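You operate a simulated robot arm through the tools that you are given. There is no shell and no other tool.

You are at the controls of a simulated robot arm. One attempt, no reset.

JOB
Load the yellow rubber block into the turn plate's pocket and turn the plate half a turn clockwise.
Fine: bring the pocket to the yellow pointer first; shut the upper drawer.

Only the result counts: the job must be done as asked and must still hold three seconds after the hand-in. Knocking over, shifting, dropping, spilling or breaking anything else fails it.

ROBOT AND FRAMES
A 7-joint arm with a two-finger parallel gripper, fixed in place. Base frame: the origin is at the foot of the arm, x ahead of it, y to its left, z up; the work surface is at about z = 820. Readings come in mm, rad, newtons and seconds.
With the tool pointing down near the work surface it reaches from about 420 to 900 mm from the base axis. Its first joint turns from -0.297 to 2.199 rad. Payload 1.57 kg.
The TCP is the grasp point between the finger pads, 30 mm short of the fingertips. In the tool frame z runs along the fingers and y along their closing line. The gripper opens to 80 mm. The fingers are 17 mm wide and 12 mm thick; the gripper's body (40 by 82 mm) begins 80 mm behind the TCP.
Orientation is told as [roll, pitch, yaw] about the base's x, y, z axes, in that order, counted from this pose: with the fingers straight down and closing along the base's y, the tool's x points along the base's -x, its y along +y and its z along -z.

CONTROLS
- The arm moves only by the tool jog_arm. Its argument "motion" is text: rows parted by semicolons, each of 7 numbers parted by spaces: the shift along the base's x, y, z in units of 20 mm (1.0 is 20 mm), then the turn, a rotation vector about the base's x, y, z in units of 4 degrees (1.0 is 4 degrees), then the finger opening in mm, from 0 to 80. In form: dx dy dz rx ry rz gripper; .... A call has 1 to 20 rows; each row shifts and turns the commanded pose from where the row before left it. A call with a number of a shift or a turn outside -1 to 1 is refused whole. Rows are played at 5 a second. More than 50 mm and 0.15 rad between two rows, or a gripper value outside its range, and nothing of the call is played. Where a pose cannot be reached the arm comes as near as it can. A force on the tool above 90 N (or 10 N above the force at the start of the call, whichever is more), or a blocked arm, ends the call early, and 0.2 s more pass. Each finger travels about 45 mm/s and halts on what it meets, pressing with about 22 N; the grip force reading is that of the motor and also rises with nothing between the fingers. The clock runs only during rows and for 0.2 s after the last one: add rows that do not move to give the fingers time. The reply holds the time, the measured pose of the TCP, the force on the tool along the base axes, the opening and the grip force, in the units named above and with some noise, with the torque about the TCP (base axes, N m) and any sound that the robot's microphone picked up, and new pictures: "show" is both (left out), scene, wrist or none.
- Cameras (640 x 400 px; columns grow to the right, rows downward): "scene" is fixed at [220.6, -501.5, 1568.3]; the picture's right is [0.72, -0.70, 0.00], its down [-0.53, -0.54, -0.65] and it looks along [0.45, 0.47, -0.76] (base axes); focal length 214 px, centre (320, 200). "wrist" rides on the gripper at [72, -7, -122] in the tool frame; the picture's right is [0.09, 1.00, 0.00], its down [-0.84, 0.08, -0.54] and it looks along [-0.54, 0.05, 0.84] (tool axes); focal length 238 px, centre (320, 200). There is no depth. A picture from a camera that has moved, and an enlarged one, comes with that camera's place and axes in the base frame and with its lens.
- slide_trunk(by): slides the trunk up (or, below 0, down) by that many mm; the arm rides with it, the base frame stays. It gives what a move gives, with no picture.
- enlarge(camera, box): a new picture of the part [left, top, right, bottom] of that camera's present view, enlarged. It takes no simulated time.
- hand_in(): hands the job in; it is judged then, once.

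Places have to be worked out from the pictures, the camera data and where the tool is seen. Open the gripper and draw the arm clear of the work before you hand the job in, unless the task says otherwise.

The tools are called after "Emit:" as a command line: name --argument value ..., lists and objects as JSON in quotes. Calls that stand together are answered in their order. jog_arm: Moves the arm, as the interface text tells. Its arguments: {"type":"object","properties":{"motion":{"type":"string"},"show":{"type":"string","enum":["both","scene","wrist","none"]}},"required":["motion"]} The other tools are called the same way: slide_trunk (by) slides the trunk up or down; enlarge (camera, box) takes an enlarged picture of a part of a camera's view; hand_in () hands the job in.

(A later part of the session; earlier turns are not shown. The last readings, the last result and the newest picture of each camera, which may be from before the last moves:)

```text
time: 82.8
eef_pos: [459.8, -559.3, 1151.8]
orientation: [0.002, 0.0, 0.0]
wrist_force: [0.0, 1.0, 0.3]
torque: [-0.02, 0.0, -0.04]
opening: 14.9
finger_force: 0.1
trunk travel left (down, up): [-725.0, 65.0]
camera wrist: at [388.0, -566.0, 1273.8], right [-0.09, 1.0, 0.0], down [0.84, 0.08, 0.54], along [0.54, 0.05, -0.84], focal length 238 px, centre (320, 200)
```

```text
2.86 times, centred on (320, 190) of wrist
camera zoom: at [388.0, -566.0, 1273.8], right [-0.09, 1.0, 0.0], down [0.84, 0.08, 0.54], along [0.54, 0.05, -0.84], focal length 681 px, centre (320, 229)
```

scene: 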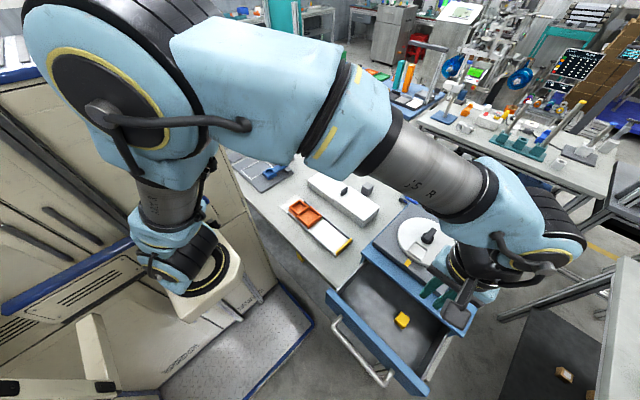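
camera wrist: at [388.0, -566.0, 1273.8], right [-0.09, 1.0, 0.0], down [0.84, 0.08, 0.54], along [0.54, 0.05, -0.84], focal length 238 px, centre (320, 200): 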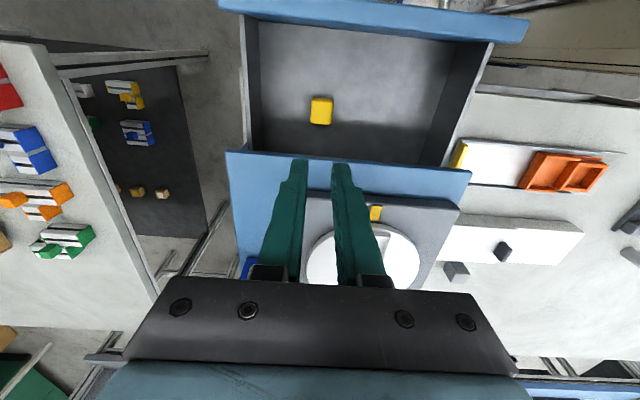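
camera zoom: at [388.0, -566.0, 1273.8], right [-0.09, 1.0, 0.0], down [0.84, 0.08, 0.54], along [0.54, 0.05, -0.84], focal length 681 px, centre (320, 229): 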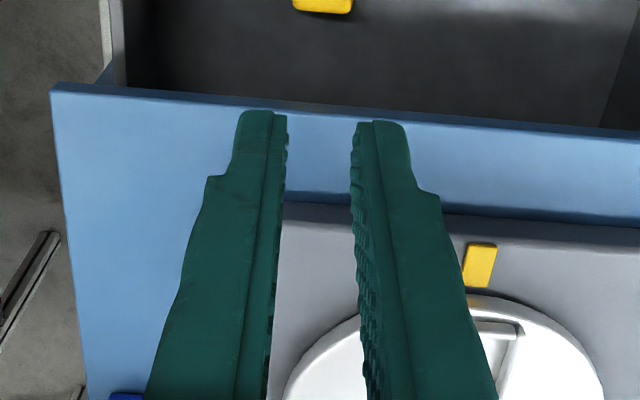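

The block slipped out and is still in the drawer; the fingers closed to 15 mm. I'll look at where it is now and regrip deeper and harder.

Emit:
enlarge --camera "wrist" --box '[270, 70, 370, 150]'

Emit:
enlarge --camera "scene" --box '[360, 270, 450, 370]'

```text
5.00 times, centred on (320, 110) of wrist
camera zoom: at [388.0, -566.0, 1273.8], right [-0.09, 1.0, 0.0], down [0.84, 0.08, 0.54], along [0.54, 0.05, -0.84], focal length 1192 px, centre (320, 650)
```

zoom: 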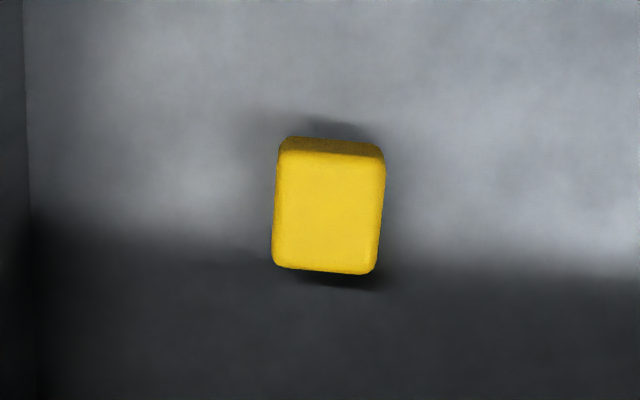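

```text
4.00 times, centred on (405, 320) of scene
camera zoom: at [220.6, -501.5, 1568.3], right [0.72, -0.7, 0.0], down [-0.53, -0.54, -0.65], along [0.45, 0.47, -0.76], focal length 858 px, centre (-20, -280)
```

zoom: 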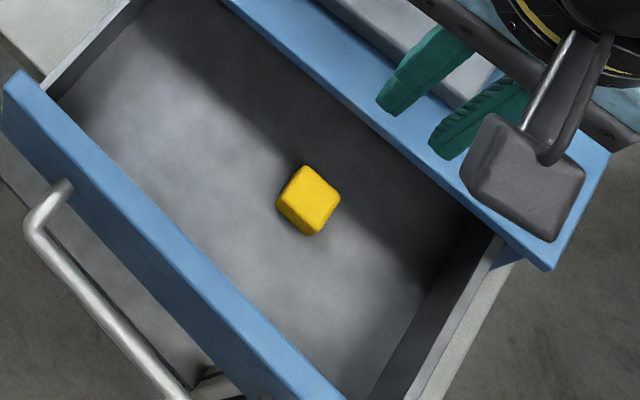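

The block is essentially where it was, about (459, -558). I'll descend again with the fingers open, this time to fingertips ~4 mm above the floor, and close with full force.

Emit:
jog_arm --motion "0 0.05 0 0 0 0 60; 0 0 -1 0 0 0 60; 0 0 -1 0 0 0 60; 0 0 -1 0 0 0 60; 0 0 -1 0 0 0 60; 0 0 -1 0 0 0 60; 0 0 -1 0 0 0 60; 0 0 -1 0 0 0 60; 0 0 -1 0 0 0 60; 0 0 -0.6 0 0 0 60; 0 0 -0.4 0 0 0 60; 0 0 -0.17 0 0 0 60; 0 0 0 0 0 0 60" --show "wrist"

Emit:
enlarge --camera "wrist" --box '[230, 120, 410, 260]'

```text
time: 85.6
eef_pos: [460.2, -557.2, 968.4]
orientation: [0.001, 0.0, 0.0]
wrist_force: [0.9, -0.4, -0.2]
torque: [0.01, -0.03, 0.0]
opening: 59.7
finger_force: 0.1
trunk travel left (down, up): [-725.0, 65.0]
camera wrist: at [388.0, -564.8, 1090.2], right [-0.09, 1.0, 0.0], down [0.84, 0.08, 0.54], along [0.54, 0.05, -0.84], focal length 238 px, centre (320, 200)
```

wrist: 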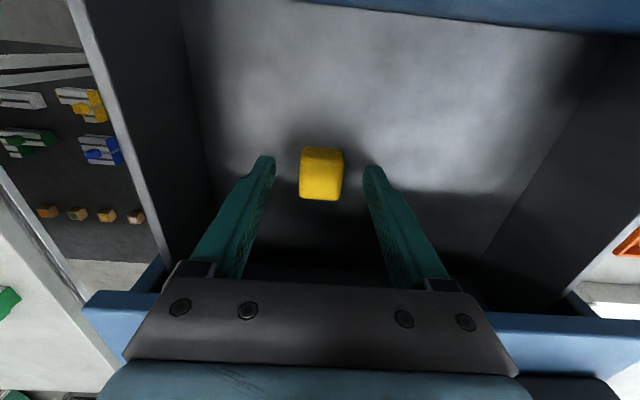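

```text
2.86 times, centred on (320, 190) of wrist
camera zoom: at [388.0, -564.8, 1090.2], right [-0.09, 1.0, 0.0], down [0.84, 0.08, 0.54], along [0.54, 0.05, -0.84], focal length 681 px, centre (320, 229)
```

zoom: 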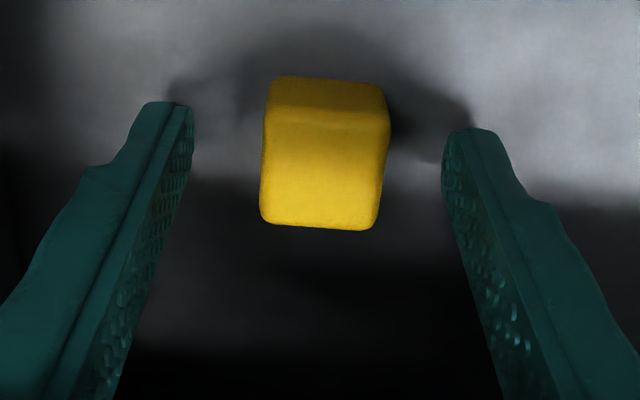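

The fingers straddle the block well. Closing fully with several waiting rows.

Emit:
jog_arm --motion "0 0 0 0 0 0 40; 0 0 0 0 0 0 20; 0 0 0 0 0 0 0; 0 0 0 0 0 0 0; 0 0 0 0 0 0 0; 0 0 0 0 0 0 0; 0 0 0 0 0 0 0; 0 0 0 0 0 0 0" --show "none"

Emit:
jog_arm --motion "0 0 0.1 0 0 0 0; 0 0 0.1 0 0 0 0; 0 0 0.1 0 0 0 0; 0 0 0.1 0 0 0 0; 0 0 0.1 0 0 0 0; 0 0 0 0 0 0 0" --show "wrist"

Emit:
enlarge --camera "wrist" --box '[230, 120, 410, 260]'

```text
time: 87.4
eef_pos: [459.4, -558.2, 968.0]
orientation: [0.0, 0.001, 0.0]
wrist_force: [-0.4, -0.9, 0.4]
torque: [-0.02, 0.03, 0.02]
opening: 26.9
finger_force: 21.6
trunk travel left (down, up): [-725.0, 65.0]
```

```text
time: 88.8
eef_pos: [458.6, -558.8, 978.5]
orientation: [0.001, -0.001, 0.0]
wrist_force: [0.2, -0.3, 0.0]
torque: [-0.03, -0.01, 0.0]
opening: 26.9
finger_force: 22.0
trunk travel left (down, up): [-725.0, 65.0]
camera wrist: at [388.0, -565.2, 1100.2], right [-0.09, 1.0, 0.0], down [0.84, 0.08, 0.54], along [0.54, 0.05, -0.84], focal length 238 px, centre (320, 200)
```

wrist: 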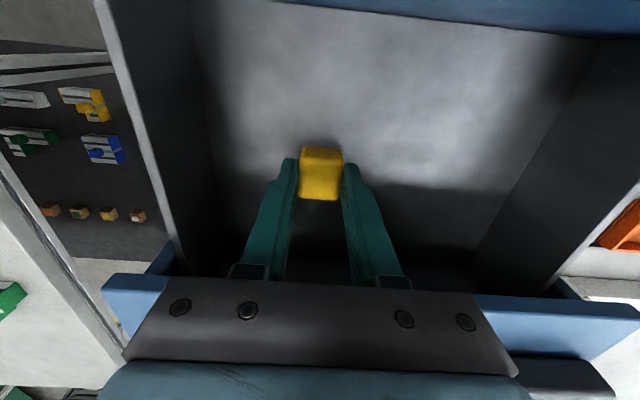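

```text
2.86 times, centred on (320, 190) of wrist
camera zoom: at [388.0, -565.2, 1100.2], right [-0.09, 1.0, 0.0], down [0.84, 0.08, 0.54], along [0.54, 0.05, -0.84], focal length 681 px, centre (320, 229)
```

zoom: 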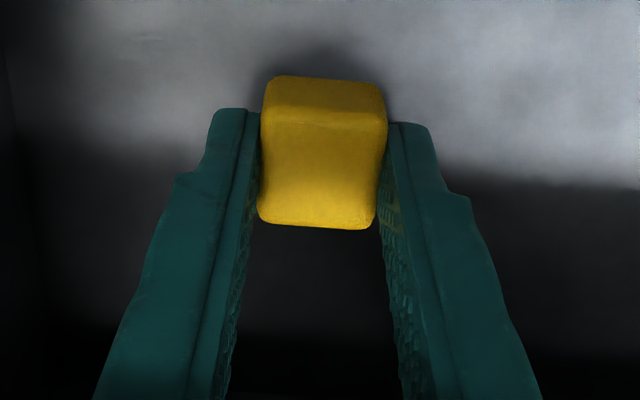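

The block has risen with the fingers (same relative place, 26.9 mm, 22 N). I'll keep lifting slowly and re-check partway.

Emit:
jog_arm --motion "0 0 0.15 0 0 0 0; 0 0 0.2 0 0 0 0; 0 0 0.3 0 0 0 0; 0 0 0.3 0 0 0 0; 0 0 0.3 0 0 0 0; 0 0 0.3 0 0 0 0; 0 0 0.3 0 0 0 0; 0 0 0.3 0 0 0 0; 0 0 0.2 0 0 0 0; 0 0 0.1 0 0 0 0; 0 0 0 0 0 0 0" --show "wrist"

Emit:
enlarge --camera "wrist" --box '[230, 120, 410, 260]'

```text
time: 91.2
eef_pos: [460.2, -559.0, 1027.6]
orientation: [0.0, 0.0, 0.001]
wrist_force: [-0.3, -0.5, 0.1]
torque: [-0.01, 0.02, -0.02]
opening: 26.6
finger_force: 22.1
trunk travel left (down, up): [-725.0, 65.0]
camera wrist: at [388.2, -565.1, 1149.2], right [-0.09, 1.0, 0.0], down [0.84, 0.08, 0.54], along [0.54, 0.05, -0.84], focal length 238 px, centre (320, 200)
```

wrist: 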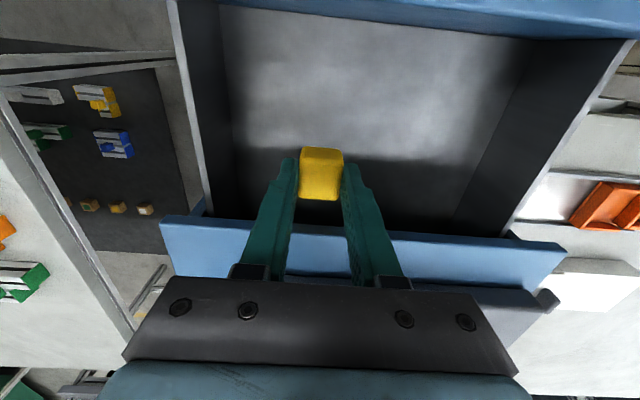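

```text
2.86 times, centred on (320, 190) of wrist
camera zoom: at [388.2, -565.1, 1149.2], right [-0.09, 1.0, 0.0], down [0.84, 0.08, 0.54], along [0.54, 0.05, -0.84], focal length 681 px, centre (320, 229)
```

zoom: 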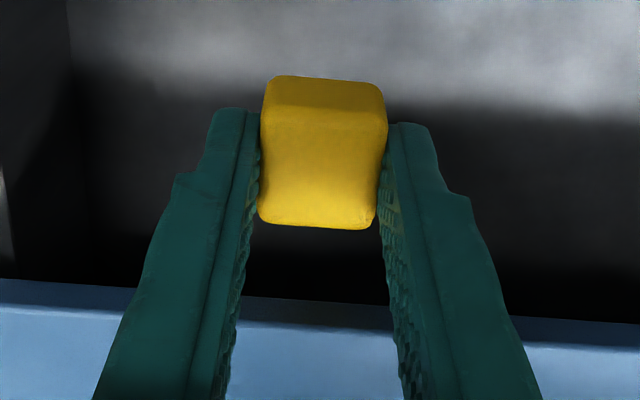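

Still held firmly. Lifting on to z≈1140 at a moderate pace.

Emit:
jog_arm --motion "0 0 0.2 0 0 0 0; 0 0 0.4 0 0 0 0; 0 0 0.4 0 0 0 0; 0 0 0.4 0 0 0 0; 0 0 0.4 0 0 0 0; 0 0 0.4 0 0 0 0; 0 0 0.4 0 0 0 0; 0 0 0.4 0 0 0 0; 0 0 0.4 0 0 0 0; 0 0 0.4 0 0 0 0; 0 0 0.4 0 0 0 0; 0 0 0.4 0 0 0 0; 0 0 0.4 0 0 0 0; 0 0 0.4 0 0 0 0; 0 0 0.2 0 0 0 0; 0 0 0 0 0 0 0" --show "none"

Emit:
jog_arm --motion "0.2 0.12 0 0 0 0 0; 0.4 0.24 0 0 0 0 0; 0.4 0.24 0 0 0 0 0; 0.4 0.24 0 0 0 0 0; 0.4 0.24 0 0 0 0 0; 0.4 0.24 0 0 0 0 0; 0.4 0.24 0 0 0 0 0; 0.4 0.24 0 0 0 0 0; 0.4 0.24 0 0 0 0 0; 0.4 0.24 0 0 0 0 0; 0.4 0.24 0 0 0 0 0; 0.4 0.24 0 0 0 0 0; 0.4 0.24 0 0 0 0 0; 0.4 0.24 0 0 0 0 0; 0.4 0.24 0 0 0 0 0; 0.2 0.06 0 0 0 0 0; 0 0 0 0 0 0 0"

Emit:
enlarge --camera "wrist" --box '[200, 80, 440, 260]'

Emit:
enlarge --camera "scene" --box '[370, 190, 490, 280]'

```text
time: 94.6
eef_pos: [459.9, -559.2, 1140.0]
orientation: [0.0, -0.001, 0.0]
wrist_force: [0.1, -0.5, 0.3]
torque: [0.0, 0.03, 0.0]
opening: 27.0
finger_force: 22.3
trunk travel left (down, up): [-725.0, 65.0]
```

```text
time: 98.2
eef_pos: [579.8, -488.7, 1139.5]
orientation: [-0.002, 0.001, 0.001]
wrist_force: [-1.0, 0.5, -0.2]
torque: [-0.01, -0.02, -0.02]
opening: 26.9
finger_force: 21.8
trunk travel left (down, up): [-725.0, 65.0]
camera wrist: at [508.5, -494.2, 1261.1], right [-0.09, 1.0, 0.0], down [0.84, 0.08, 0.54], along [0.54, 0.05, -0.84], focal length 238 px, centre (320, 200)
```

scene: 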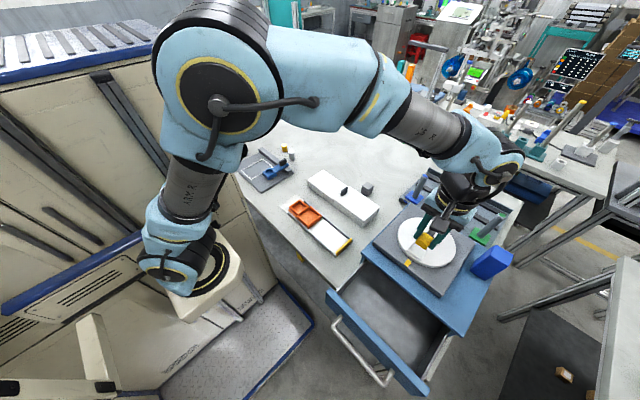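
wrist: 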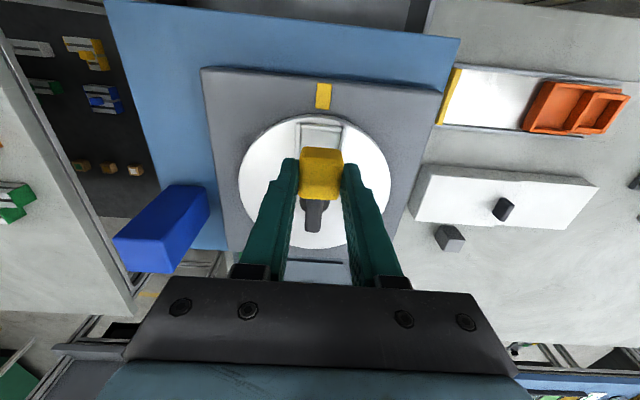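

```text
2.22 times, centred on (320, 170) of wrist
camera zoom: at [508.5, -494.2, 1261.1], right [-0.09, 1.0, 0.0], down [0.84, 0.08, 0.54], along [0.54, 0.05, -0.84], focal length 530 px, centre (320, 267)
```

zoom: 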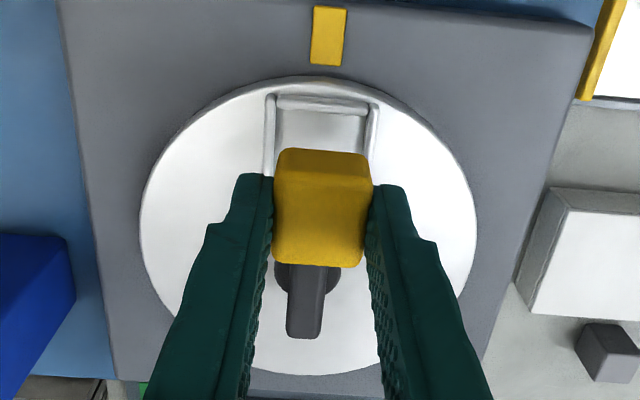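

```text
4.44 times, centred on (430, 235) of scene
camera zoom: at [220.6, -501.5, 1568.3], right [0.72, -0.7, 0.0], down [-0.53, -0.54, -0.65], along [0.45, 0.47, -0.76], focal length 953 px, centre (-169, 44)
```

zoom: 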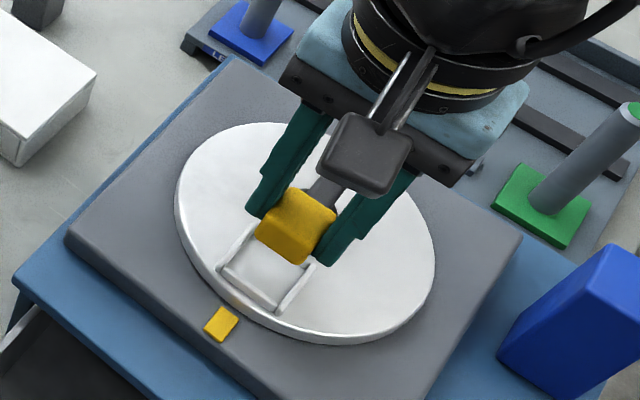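

The block is above the pocket; the rods put the pocket centre at about (581.3, -488.3), so I'm 1.5 mm short in x. I'll correct and descend to z≈1106, then look again.

Emit:
jog_arm --motion "0.08 0.015 0 0 0 0 0; 0 0 -0.4 0 0 0 0; 0 0 -0.4 0 0 0 0; 0 0 -0.4 0 0 0 0; 0 0 -0.3 0 0 0 0; 0 0 -0.15 0 0 0 0; 0 0 0 0 0 0 0" --show "wrist"

Emit:
enlarge --camera "wrist" --box '[230, 100, 410, 240]'

Emit:
enlarge --camera "scene" --box '[390, 215, 460, 270]'

```text
time: 99.8
eef_pos: [582.0, -485.5, 1106.4]
orientation: [0.002, 0.0, -0.001]
wrist_force: [-0.2, 0.1, -0.8]
torque: [-0.01, -0.06, -0.01]
opening: 26.8
finger_force: 22.5
trunk travel left (down, up): [-725.0, 65.0]
camera wrist: at [509.5, -493.9, 1227.9], right [-0.09, 1.0, 0.0], down [0.84, 0.08, 0.54], along [0.54, 0.05, -0.84], focal length 238 px, centre (320, 200)
```

wrist: 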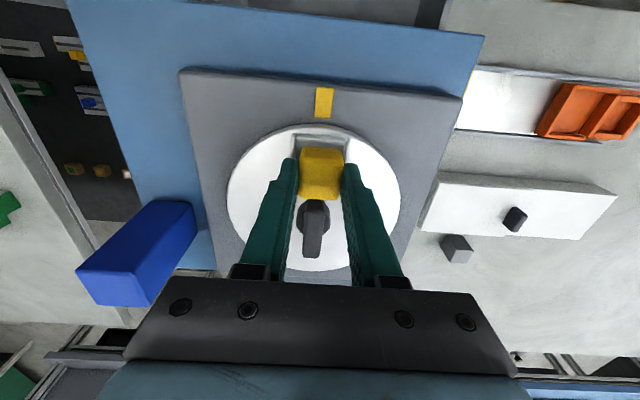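

```text
2.86 times, centred on (320, 170) of wrist
camera zoom: at [509.5, -493.9, 1227.9], right [-0.09, 1.0, 0.0], down [0.84, 0.08, 0.54], along [0.54, 0.05, -0.84], focal length 681 px, centre (320, 286)
```

zoom: 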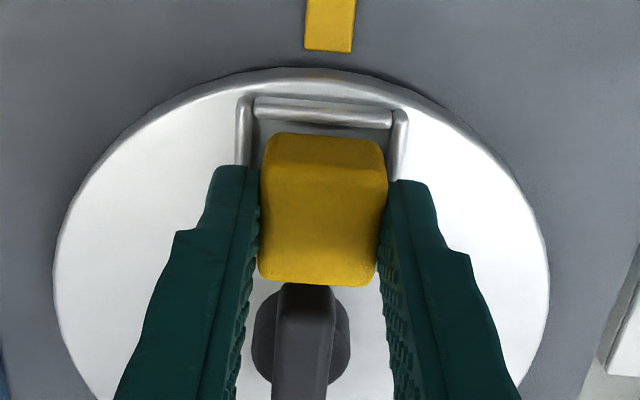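

```text
7.27 times, centred on (425, 242) of scene
camera zoom: at [220.6, -501.5, 1568.3], right [0.72, -0.7, 0.0], down [-0.53, -0.54, -0.65], along [0.45, 0.47, -0.76], focal length 1560 px, centre (-444, -109)
```

zoom: 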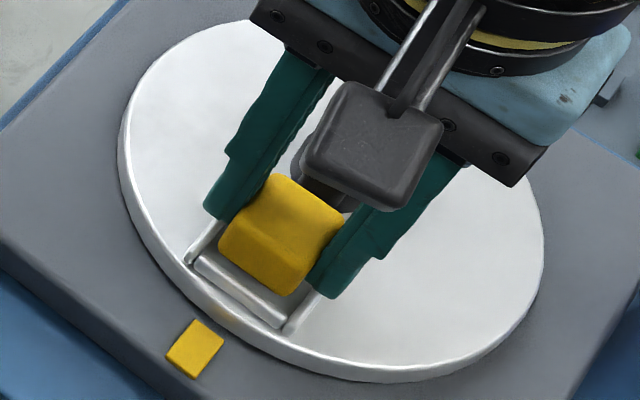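

The block sits centred between the side rods with a small gap to the front rod. I'll lower in small steps, watching for contact.

Emit:
jog_arm --motion "0 0 -0.1 0 0 0 0; 0 0 -0.1 0 0 0 0; 0 0 0 0 0 0 0" --show "none"

Emit:
jog_arm --motion "0 0 -0.08 0 0 0 0; 0 0 0 0 0 0 0" --show "wrist"

Emit:
enlarge --camera "wrist" --box '[230, 100, 410, 240]'

Emit:
enlarge --camera "scene" --box '[390, 215, 460, 270]'

```text
time: 100.6
eef_pos: [580.8, -486.3, 1102.7]
orientation: [-0.001, -0.001, 0.001]
wrist_force: [-0.7, -0.6, -0.1]
torque: [-0.01, 0.0, 0.02]
opening: 26.7
finger_force: 21.6
trunk travel left (down, up): [-725.0, 65.0]
```

```text
time: 101.2
eef_pos: [580.5, -487.3, 1100.8]
orientation: [0.0, 0.0, 0.0]
wrist_force: [0.7, 0.2, -0.3]
torque: [-0.01, 0.0, -0.02]
opening: 27.0
finger_force: 22.5
trunk travel left (down, up): [-725.0, 65.0]
camera wrist: at [509.5, -494.2, 1222.7], right [-0.09, 1.0, 0.0], down [0.84, 0.08, 0.54], along [0.54, 0.05, -0.84], focal length 238 px, centre (320, 200)
```

wrist: 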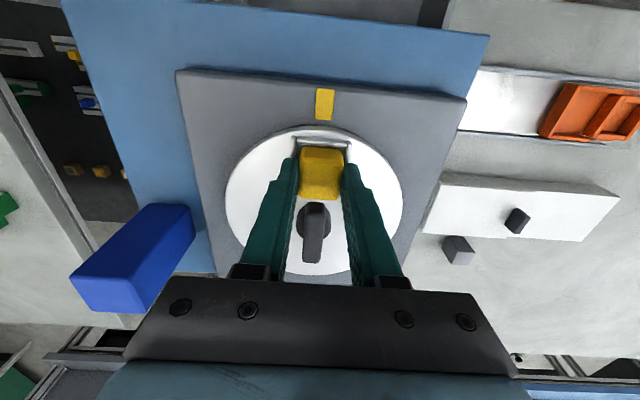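

```text
2.86 times, centred on (320, 170) of wrist
camera zoom: at [509.5, -494.2, 1222.7], right [-0.09, 1.0, 0.0], down [0.84, 0.08, 0.54], along [0.54, 0.05, -0.84], focal length 681 px, centre (320, 286)
```

zoom: 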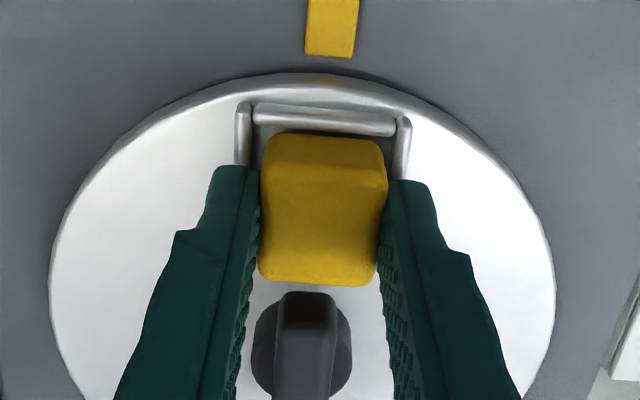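

```text
7.27 times, centred on (425, 242) of scene
camera zoom: at [220.6, -501.5, 1568.3], right [0.72, -0.7, 0.0], down [-0.53, -0.54, -0.65], along [0.45, 0.47, -0.76], focal length 1560 px, centre (-444, -109)
```

zoom: 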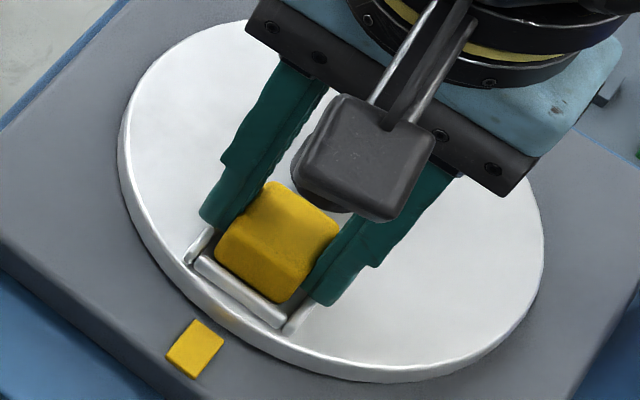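

No contact yet at block bottom ≈ 1067; the block is within the rods with a thin gap in front. I'll shift +0.6 mm in x and keep lowering in 1.5 mm steps.

Emit:
jog_arm --motion "0.03 0 -0.07 0 0 0 0; 0 0 0 0 0 0 0" --show "none"

Emit:
jog_arm --motion "0 0 -0.07 0 0 0 0; 0 0 0 0 0 0 0" --show "none"

```text
time: 101.8
eef_pos: [582.4, -487.8, 1098.8]
orientation: [-0.001, 0.0, -0.001]
wrist_force: [-3.3, 1.0, 9.6]
torque: [0.16, 0.18, 0.02]
opening: 27.0
finger_force: 22.1
trunk travel left (down, up): [-725.0, 65.0]
```

```text
time: 102.4
eef_pos: [580.4, -489.3, 1099.8]
orientation: [-0.004, -0.004, 0.002]
wrist_force: [-4.7, -0.1, 27.5]
torque: [0.49, 0.3, -0.02]
opening: 26.7
finger_force: 22.1
trunk travel left (down, up): [-725.0, 65.0]
```

Contact at TCP z≈1099, about where the block bottom should meet the pocket floor. I'll back off slightly and inspect.

Emit:
jog_arm --motion "0 0 0.08 0 0 0 0; 0 0 0 0 0 0 0" --show "wrist"

Emit:
enlarge --camera "wrist" --box '[270, 110, 370, 190]'

Emit:
enlarge --camera "scene" --box '[395, 225, 450, 265]'

```text
time: 103.0
eef_pos: [580.8, -488.2, 1099.9]
orientation: [0.001, 0.0, 0.0]
wrist_force: [-2.0, -2.4, 21.4]
torque: [0.22, 0.13, -0.12]
opening: 27.1
finger_force: 22.1
trunk travel left (down, up): [-725.0, 65.0]
camera wrist: at [509.6, -494.0, 1222.2], right [-0.09, 1.0, 0.0], down [0.84, 0.08, 0.54], along [0.54, 0.05, -0.84], focal length 238 px, centre (320, 200)
```

wrist: 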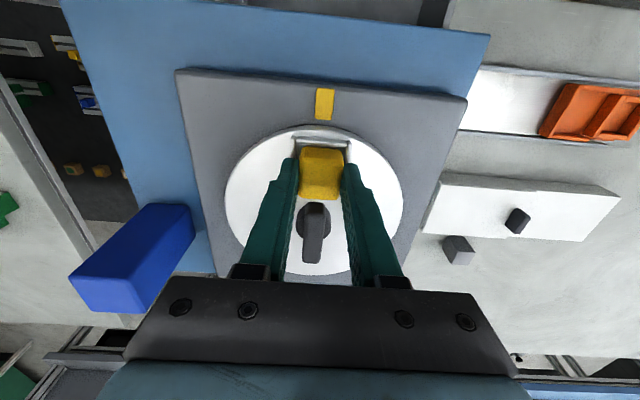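

```text
5.00 times, centred on (320, 150) of wrist
camera zoom: at [509.6, -494.0, 1222.2], right [-0.09, 1.0, 0.0], down [0.84, 0.08, 0.54], along [0.54, 0.05, -0.84], focal length 1192 px, centre (320, 450)
```

zoom: 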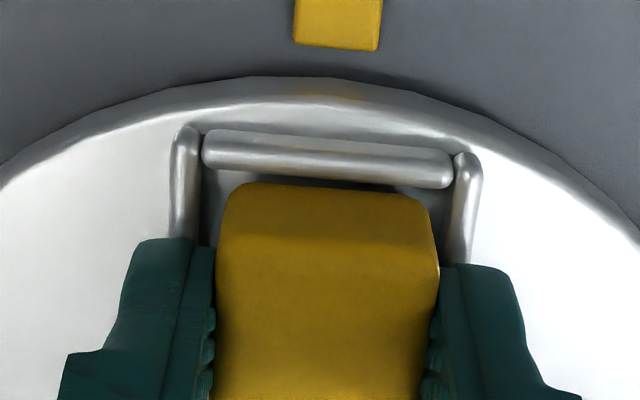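

```text
10.00 times, centred on (422, 245) of scene
camera zoom: at [220.6, -501.5, 1568.3], right [0.72, -0.7, 0.0], down [-0.53, -0.54, -0.65], along [0.45, 0.47, -0.76], focal length 2145 px, centre (-705, -250)
```

zoom: 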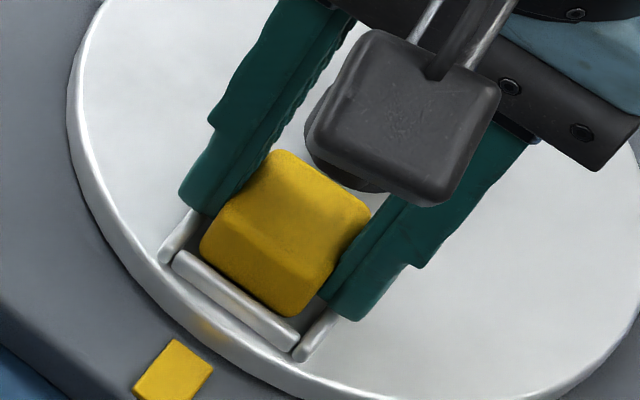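

The block is down inside the rods, fingertips about on the rod tops. I'll ease up 1.5 mm to relieve the load and release.

Emit:
jog_arm --motion "0 0 0.08 0 0 0 0; 0 0 0 0 0 0 27; 0 0 0 0 0 0 30; 0 0 0 0 0 0 36; 0 0 0 0 0 0 44; 0 0 0 0 0 0 44; 0 0 0 0 0 0 44" --show "wrist"

Emit:
enlarge --camera "wrist" --box '[250, 100, 390, 200]'

Emit:
enlarge --camera "scene" --box '[395, 225, 450, 265]'

```text
time: 104.6
eef_pos: [580.8, -488.0, 1101.6]
orientation: [-0.002, 0.002, -0.001]
wrist_force: [-0.5, -0.8, -0.1]
torque: [0.01, 0.0, -0.02]
opening: 43.8
finger_force: 0.0
trunk travel left (down, up): [-725.0, 65.0]
camera wrist: at [510.3, -494.4, 1223.1], right [-0.09, 1.0, 0.0], down [0.84, 0.08, 0.54], along [0.54, 0.05, -0.84], focal length 238 px, centre (320, 200)
```

wrist: 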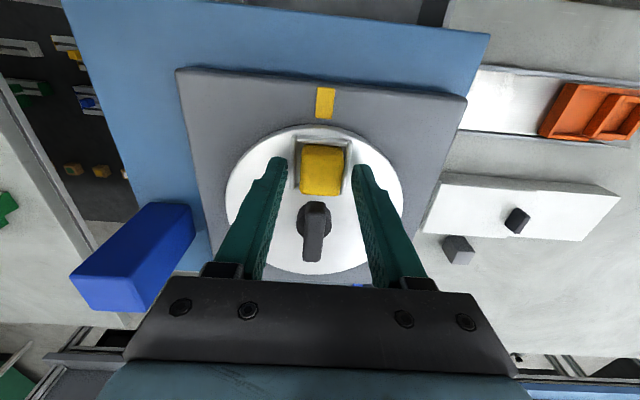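

```text
4.00 times, centred on (320, 150) of wrist
camera zoom: at [510.3, -494.4, 1223.1], right [-0.09, 1.0, 0.0], down [0.84, 0.08, 0.54], along [0.54, 0.05, -0.84], focal length 953 px, centre (320, 400)
```

zoom: 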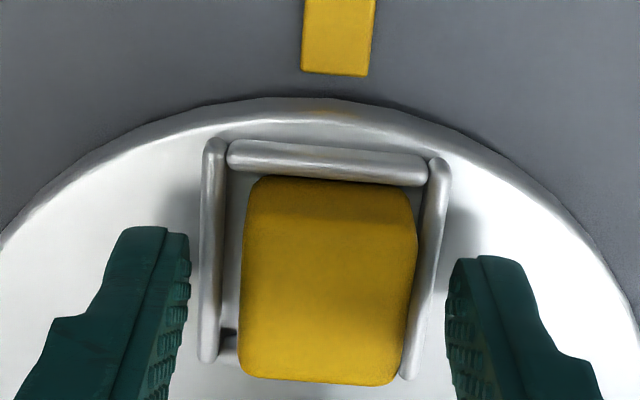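

```text
10.00 times, centred on (422, 245) of scene
camera zoom: at [220.6, -501.5, 1568.3], right [0.72, -0.7, 0.0], down [-0.53, -0.54, -0.65], along [0.45, 0.47, -0.76], focal length 2145 px, centre (-705, -250)
```

zoom: 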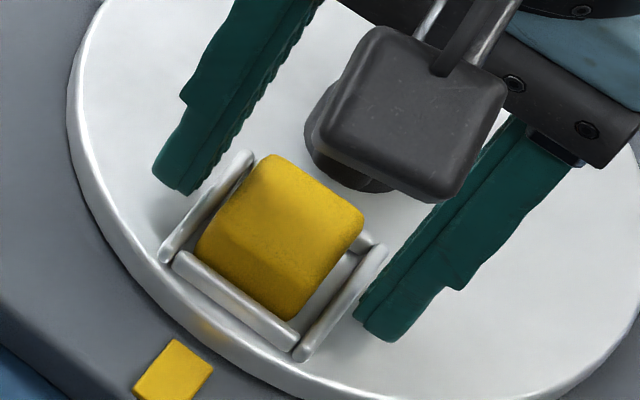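

The block is seated inside the pocket frame, square and flat. I'll lift clear, shift over the hub, and descend to grip the bar at yaw 0.

Emit:
jog_arm --motion "0 0 0.3 0 0 0 44; 0 0 0.6 0 0 0 50; 0 0 0.8 0 0 0 50; 0 0 0.8 0 0 0 50; 0.6 0 0 0 0 0 50; 0.6 0 0 0 0 0 50; 0.6 0 0 0 0 0 50; 0.55 0 0 0 0 0 50; 0 0 -0.3 0 0 0 50; 0 0 0 0 0 0 50" --show "wrist"

Emit:
enlarge --camera "wrist" --box '[200, 20, 440, 200]'

```text
time: 106.8
eef_pos: [629.2, -486.2, 1146.1]
orientation: [-0.001, 0.001, -0.001]
wrist_force: [0.2, 0.3, 0.2]
torque: [-0.03, -0.02, 0.01]
opening: 50.0
finger_force: 0.1
trunk travel left (down, up): [-725.0, 65.0]
camera wrist: at [557.6, -493.7, 1266.9], right [-0.09, 1.0, 0.0], down [0.84, 0.08, 0.54], along [0.54, 0.05, -0.84], focal length 238 px, centre (320, 200)
```

wrist: 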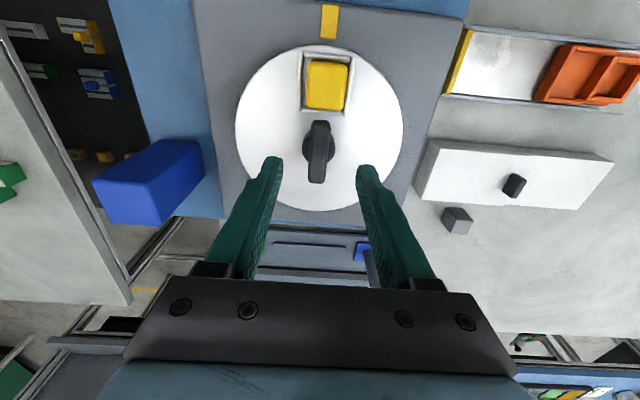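

```text
2.22 times, centred on (320, 110) of wrist
camera zoom: at [557.6, -493.7, 1266.9], right [-0.09, 1.0, 0.0], down [0.84, 0.08, 0.54], along [0.54, 0.05, -0.84], focal length 530 px, centre (320, 400)
```

zoom: 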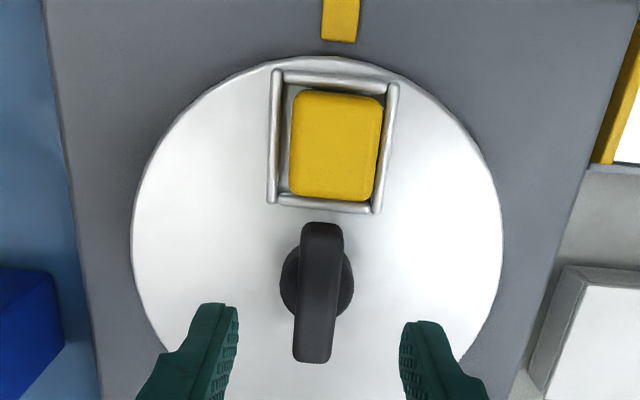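

The block lies cleanly inside the frame with the pocket at the pointer. I'll descend onto the bar and grip it.

Emit:
jog_arm --motion "0 -0.02 -0.5 0 0 0 50; 0 0 -0.5 0 0 0 50; 0 0 -0.5 0 0 0 50; 0 0 -0.4 0 0 0 50; 0 0 0 0 0 0 20; 0 0 0 0 0 0 5; 0 0 0 0 0 0 5; 0 0 0 0 0 0 5; 0 0 0 0 0 0 5" --show "none"

Emit:
jog_arm --motion "0 0 0 0 0 -0.5 5; 0 0 0 0 0 -0.8 5; 0 0 0 0 0 -0.8 5; 0 0 0 0 0 -0.8 5; 0 0 0 0 0 -0.8 5; 0 0 0 0 0 -0.8 5; 0 0 0 0 0 0 5" --show "wrist"

Emit:
enlarge --camera "wrist" --box '[200, 20, 440, 200]'

```text
time: 108.8
eef_pos: [627.7, -488.0, 1107.8]
orientation: [0.0, -0.001, 0.001]
wrist_force: [-0.8, -1.9, -2.5]
torque: [-0.08, -0.31, 0.01]
opening: 14.7
finger_force: 30.6
trunk travel left (down, up): [-725.0, 65.0]
```

```text
time: 110.4
eef_pos: [629.2, -487.4, 1107.5]
orientation: [-0.001, 0.0, -0.314]
wrist_force: [-2.1, 1.6, 0.9]
torque: [0.03, 0.16, 0.0]
opening: 14.9
finger_force: 30.8
trunk travel left (down, up): [-725.0, 65.0]
camera wrist: at [558.6, -471.7, 1229.3], right [0.22, 0.98, 0.0], down [0.82, -0.19, 0.54], along [0.53, -0.12, -0.84], focal length 238 px, centre (320, 200)
```

wrist: 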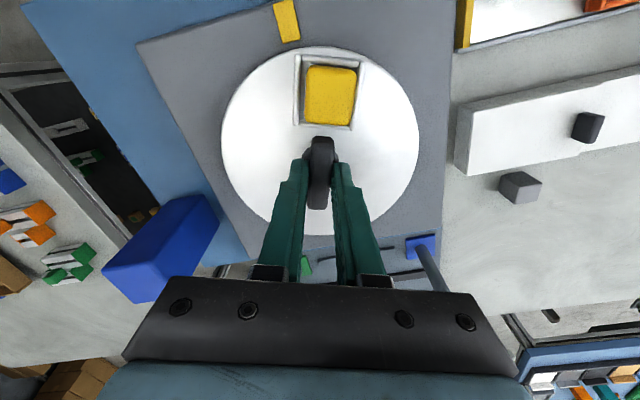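

```text
2.22 times, centred on (320, 110) of wrist
camera zoom: at [558.6, -471.7, 1229.3], right [0.22, 0.98, 0.0], down [0.82, -0.19, 0.54], along [0.53, -0.12, -0.84], focal length 530 px, centre (320, 400)
```

zoom: 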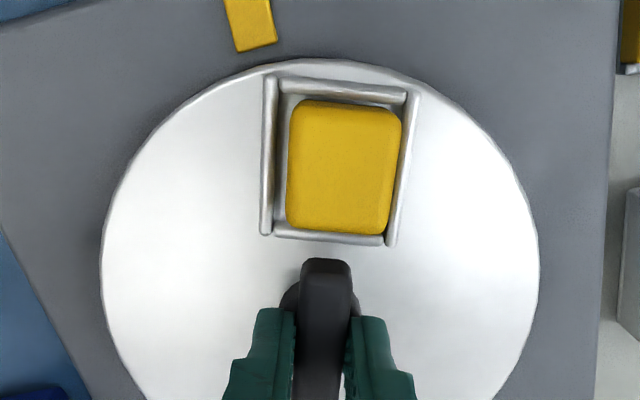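

The plate turns clockwise smoothly with the block riding along. Continuing 28° more to yaw -46°, then release and rewind.

Emit:
jog_arm --motion "0 0 0 0 0 -0.9 5; 0 0 0 0 0 -0.9 5; 0 0 0 0 0 -0.9 5; 0 0 0 0 0 -0.9 5; 0 0 0 0 0 -0.9 5; 0 0 0 0 0 -0.9 5; 0 0 0 0 0 -0.9 5; 0 0 0 0 0 -0.7 5; 0 0 0 0 0 0 5; 0 0 0 0 0 0 5" --show "wrist"

Emit:
jog_arm --motion "0 0 0 0 0 0 30; 0 0 0 0 0 0 50; 0 0 0 0 0 0 50; 0 0 0.5 0 0 0 50; 0 0 0.7 0 0 0 50; 0 0 1 0 0 0 50; 0 0 1 0 0 0 50; 0 0 0.8 0 0 0 50" --show "wrist"

```text
time: 112.6
eef_pos: [628.3, -488.4, 1107.2]
orientation: [0.0, -0.001, -0.804]
wrist_force: [-2.6, 8.9, 2.2]
torque: [0.34, 0.17, 0.01]
opening: 15.1
finger_force: 30.9
trunk travel left (down, up): [-725.0, 65.0]
camera wrist: at [574.6, -439.9, 1229.3], right [0.65, 0.76, 0.0], down [0.64, -0.55, 0.54], along [0.41, -0.35, -0.84], focal length 238 px, centre (320, 200)
```

wrist: 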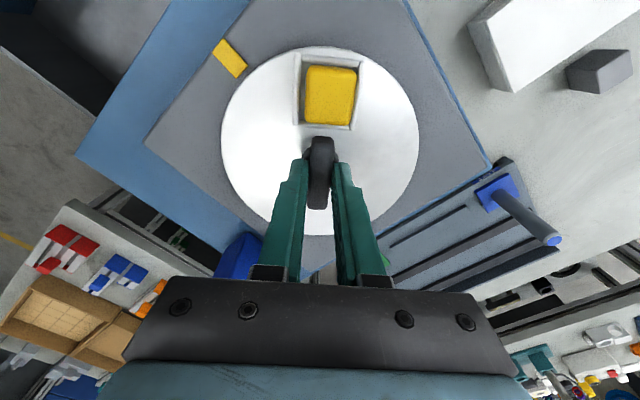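

```text
time: 114.4
eef_pos: [628.0, -487.8, 1186.7]
orientation: [-0.002, 0.0, -0.8]
wrist_force: [0.4, 0.1, 0.0]
torque: [-0.01, 0.02, 0.0]
opening: 50.1
finger_force: 0.1
trunk travel left (down, up): [-725.0, 65.0]
camera wrist: at [574.3, -441.1, 1308.9], right [0.65, 0.76, 0.0], down [0.64, -0.55, 0.54], along [0.41, -0.35, -0.84], focal length 238 px, centre (320, 200)
```

wrist: 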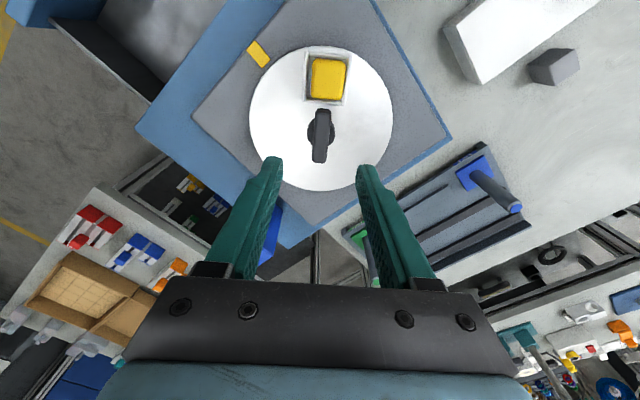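

Released with the plate at 46° of the clockwise turn. I'll rewind the hand 180° counter-clockwise in the air to yaw 134° for the remaining 134°.

Emit:
jog_arm --motion "0 0 0 0 0 1 50; 0 0 0 0 0 1 50; 0 0 0 0 0 1 50; 0 0 0 0 0 1 50; 0 0 0 0 0 1 50; 0 0 0 0 0 1 50; 0 0 0 0 0 1 50; 0 0 0 0 0 1 50; 0 0 0 0 0 1 50; 0 0 0 0 0 1 50; 0 0 0 0 0 1 50; 0 0 0 0 0 1 50; 0 0 0 0 0 1 50; 0 0 0 0 0 1 50; 0 0 0 0 0 1 50; 0 0 0 0 0 1 50; 0 0 0 0 0 1 50; 0 0 0 0 0 1 50; 0 0 0 0 0 1 50; 0 0 0 0 0 1 50" --show "none"

Emit:
jog_arm --motion "0 0 0 0 0 1 50; 0 0 0 0 0 1 50; 0 0 0 0 0 1 50; 0 0 0 0 0 1 50; 0 0 0 0 0 1 50; 0 0 0 0 0 1 50; 0 0 0 0 0 1 50; 0 0 0 0 0 1 50; 0 0 0 0 0 1 50; 0 0 0 0 0 1 50; 0 0 0 0 0 1 50; 0 0 0 0 0 1 50; 0 0 0 0 0 1 50; 0 0 0 0 0 1 50; 0 0 0 0 0 1 50; 0 0 0 0 0 1 50; 0 0 0 0 0 1 50; 0 0 0 0 0 1 50; 0 0 0 0 0 1 50; 0 0 0 0 0 1 50" --show "none"

Emit:
jog_arm --motion "0 0 -0.4 0 0 1 50; 0 0 -0.4 0 0 1 50; 0 0 -0.4 0 0 1 50; 0 0 -0.4 0 0 1 50; 0 0 -0.4 0 0 1 50; 0 0 0 0 0 0 50"

Emit:
enlarge --camera "wrist" --box '[200, 40, 440, 220]'

```text
time: 118.6
eef_pos: [629.5, -487.1, 1186.3]
orientation: [0.001, 0.001, 0.593]
wrist_force: [-0.4, 0.5, -0.2]
torque: [0.02, -0.01, -0.03]
opening: 50.0
finger_force: 0.1
trunk travel left (down, up): [-725.0, 65.0]
```

```text
time: 122.8
eef_pos: [628.4, -488.4, 1187.7]
orientation: [0.001, 0.001, 1.988]
wrist_force: [-0.1, -0.7, -0.3]
torque: [0.01, 0.01, -0.01]
opening: 49.9
finger_force: 0.0
trunk travel left (down, up): [-725.0, 65.0]
```

```text
time: 124.2
eef_pos: [630.2, -488.1, 1146.9]
orientation: [0.0, 0.0, 2.34]
wrist_force: [0.6, 0.9, -0.1]
torque: [0.01, 0.03, -0.01]
opening: 50.2
finger_force: 0.1
trunk travel left (down, up): [-725.0, 65.0]
camera wrist: at [684.1, -534.8, 1269.1], right [-0.65, -0.76, 0.0], down [-0.64, 0.55, 0.54], along [-0.41, 0.35, -0.84], focal length 238 px, centre (320, 200)
```

scene: 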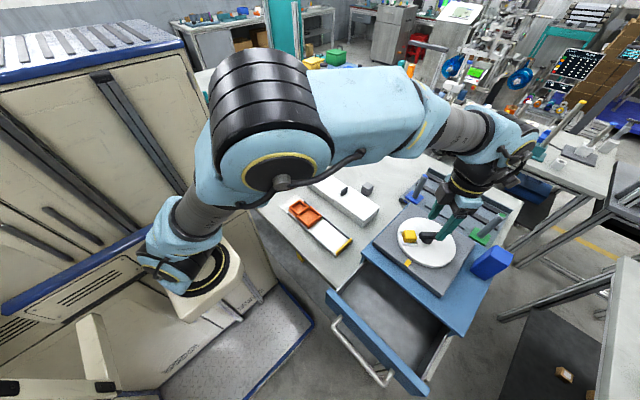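
wrist: 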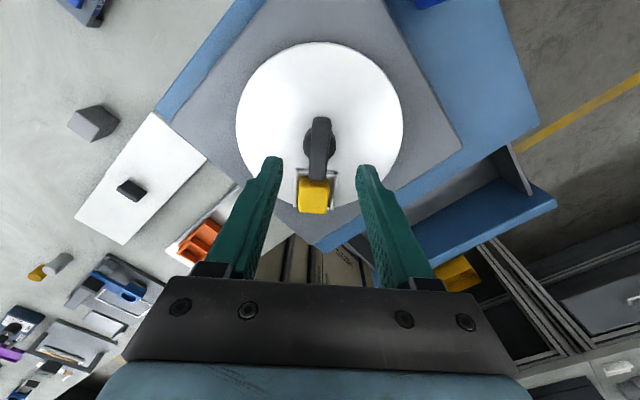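

```text
2.22 times, centred on (320, 130) of wrist
camera zoom: at [684.1, -534.8, 1269.1], right [-0.65, -0.76, 0.0], down [-0.64, 0.55, 0.54], along [-0.41, 0.35, -0.84], focal length 530 px, centre (320, 356)
```

zoom: 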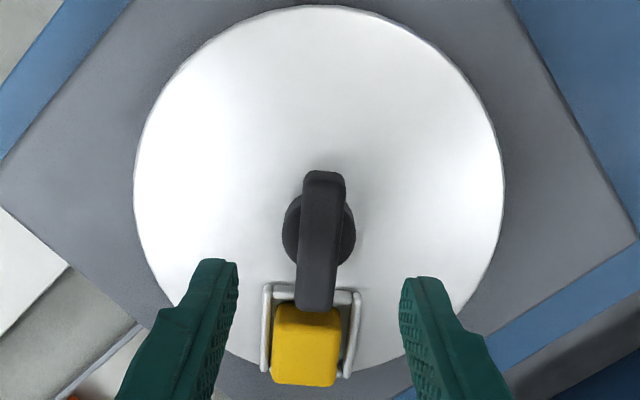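

Aligned with the bar again, block behind it. I'll descend, grip, and turn clockwise 80° first.

Emit:
jog_arm --motion "0 0 -0.5 0 0 0 50; 0 0 -0.5 0 0 0 50; 0 0 -0.5 0 0 0 50; 0 0 -0.45 0 0 0 50; 0 0 0 0 0 0 20; 0 0 0 0 0 0 5; 0 0 0 0 0 0 5; 0 0 0 0 0 0 5; 0 0 0 0 0 0 5" --show "none"

Emit:
jog_arm --motion "0 0 0 0 0 -0.5 5; 0 0 0 0 0 -0.9 5; 0 0 0 0 0 -0.9 5; 0 0 0 0 0 -0.9 5; 0 0 0 0 0 -0.9 5; 0 0 0 0 0 -0.9 5; 0 0 0 0 0 -0.9 5; 0 0 0 0 0 -0.9 5; 0 0 0 0 0 -0.9 5; 0 0 0 0 0 -0.9 5; 0 0 0 0 0 -0.9 5; 0 0 0 0 0 -0.9 5; 0 0 0 0 0 -0.9 5; 0 0 0 0 0 -0.9 5; 0 0 0 0 0 -0.9 5; 0 0 0 0 0 -0.9 5; 0 0 0 0 0 -0.9 5; 0 0 0 0 0 -0.9 5; 0 0 0 0 0 0 5"

```text
time: 126.2
eef_pos: [628.6, -488.5, 1108.6]
orientation: [0.002, 0.001, 2.337]
wrist_force: [2.3, 3.7, -3.7]
torque: [-0.21, -0.42, -0.02]
opening: 15.1
finger_force: 30.6
trunk travel left (down, up): [-725.0, 65.0]
```

```text
time: 130.2
eef_pos: [630.1, -487.2, 1109.0]
orientation: [-0.001, -0.001, 1.237]
wrist_force: [20.8, 7.4, -6.8]
torque: [0.58, -0.62, 0.01]
opening: 15.0
finger_force: 30.9
trunk travel left (down, up): [-725.0, 65.0]
camera wrist: at [613.2, -557.5, 1229.6], right [-0.97, 0.24, 0.0], down [0.2, 0.82, 0.54], along [0.13, 0.53, -0.84], focal length 238 px, centre (320, 200)
```

scene: 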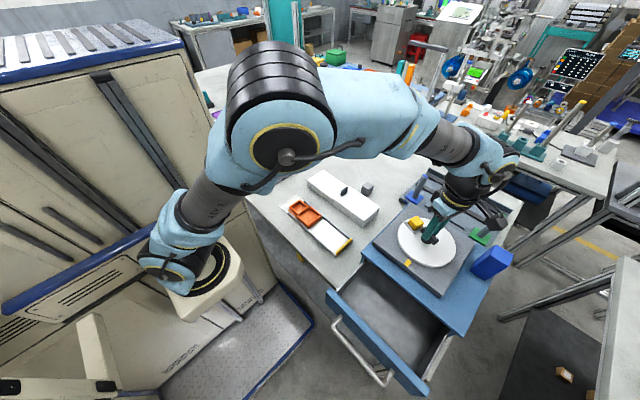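
wrist: 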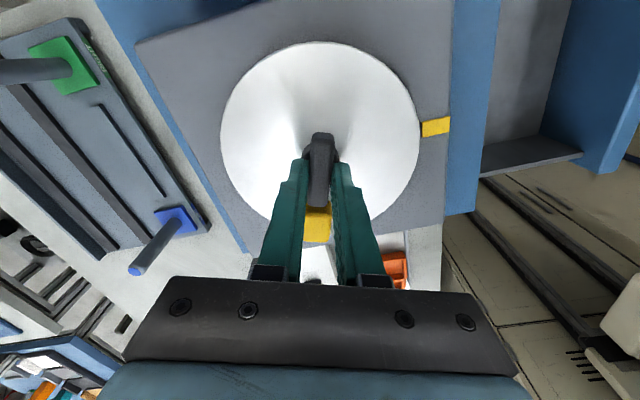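

The plate is turning well (pocket near azimuth 71°), with about 20 N side load in +x. I'll shift the pivot +1.6 mm in x and continue clockwise to yaw 0.

Emit:
jog_arm --motion "0.08 0.03 0 0 0 0 5; 0 0 0 0 0 -0.9 5; 0 0 0 0 0 -0.9 5; 0 0 0 0 0 -0.9 5; 0 0 0 0 0 -0.9 5; 0 0 0 0 0 -0.9 5; 0 0 0 0 0 -0.9 5; 0 0 0 0 0 -0.9 5; 0 0 0 0 0 -0.9 5; 0 0 0 0 0 -0.9 5; 0 0 0 0 0 -0.9 5; 0 0 0 0 0 -0.9 5; 0 0 0 0 0 -0.9 5; 0 0 0 0 0 -0.9 5; 0 0 0 0 0 0 5" --show "none"

Emit:
jog_arm --motion "0 0 0 0 0 -0.9 5; 0 0 0 0 0 -0.9 5; 0 0 0 0 0 -0.9 5; 0 0 0 0 0 -0.9 5; 0 0 0 0 0 -0.9 5; 0 0 0 0 0 -0.9 5; 0 0 0 0 0 -0.62 5; 0 0 0 0 0 0 5; 0 0 0 0 0 0 5"

Emit:
enlarge --camera "wrist" --box '[200, 40, 440, 220]'

```text
time: 133.4
eef_pos: [630.6, -486.7, 1108.2]
orientation: [-0.002, -0.002, 0.418]
wrist_force: [9.0, -5.4, -2.6]
torque: [-0.44, 0.68, 0.03]
opening: 14.9
finger_force: 30.2
trunk travel left (down, up): [-725.0, 65.0]
```

```text
time: 135.4
eef_pos: [630.8, -488.2, 1106.8]
orientation: [0.0, 0.0, -0.002]
wrist_force: [8.4, -12.0, 0.2]
torque: [-0.33, -0.4, 0.0]
opening: 14.8
finger_force: 31.0
trunk travel left (down, up): [-725.0, 65.0]
camera wrist: at [559.2, -494.5, 1229.7], right [-0.09, 1.0, 0.0], down [0.84, 0.08, 0.54], along [0.54, 0.05, -0.84], focal length 238 px, centre (320, 200)
```

scene: 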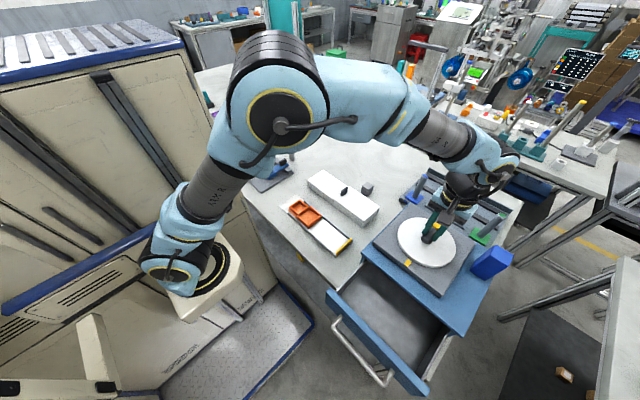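
wrist: 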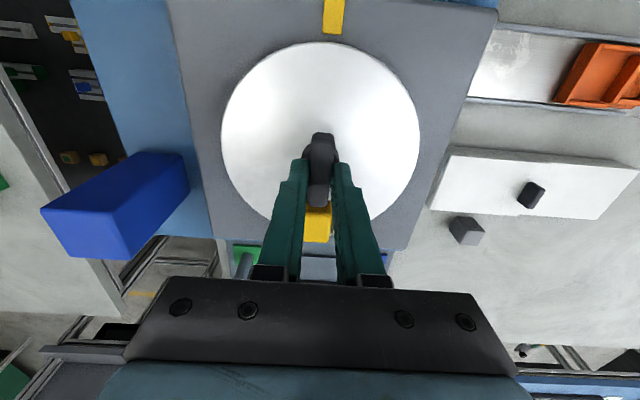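

```text
2.22 times, centred on (320, 130) of wrist
camera zoom: at [559.2, -494.5, 1229.7], right [-0.09, 1.0, 0.0], down [0.84, 0.08, 0.54], along [0.54, 0.05, -0.84], focal length 530 px, centre (320, 356)
```

zoom: 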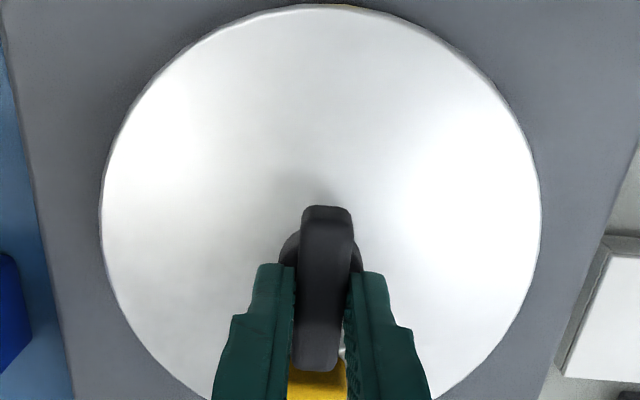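

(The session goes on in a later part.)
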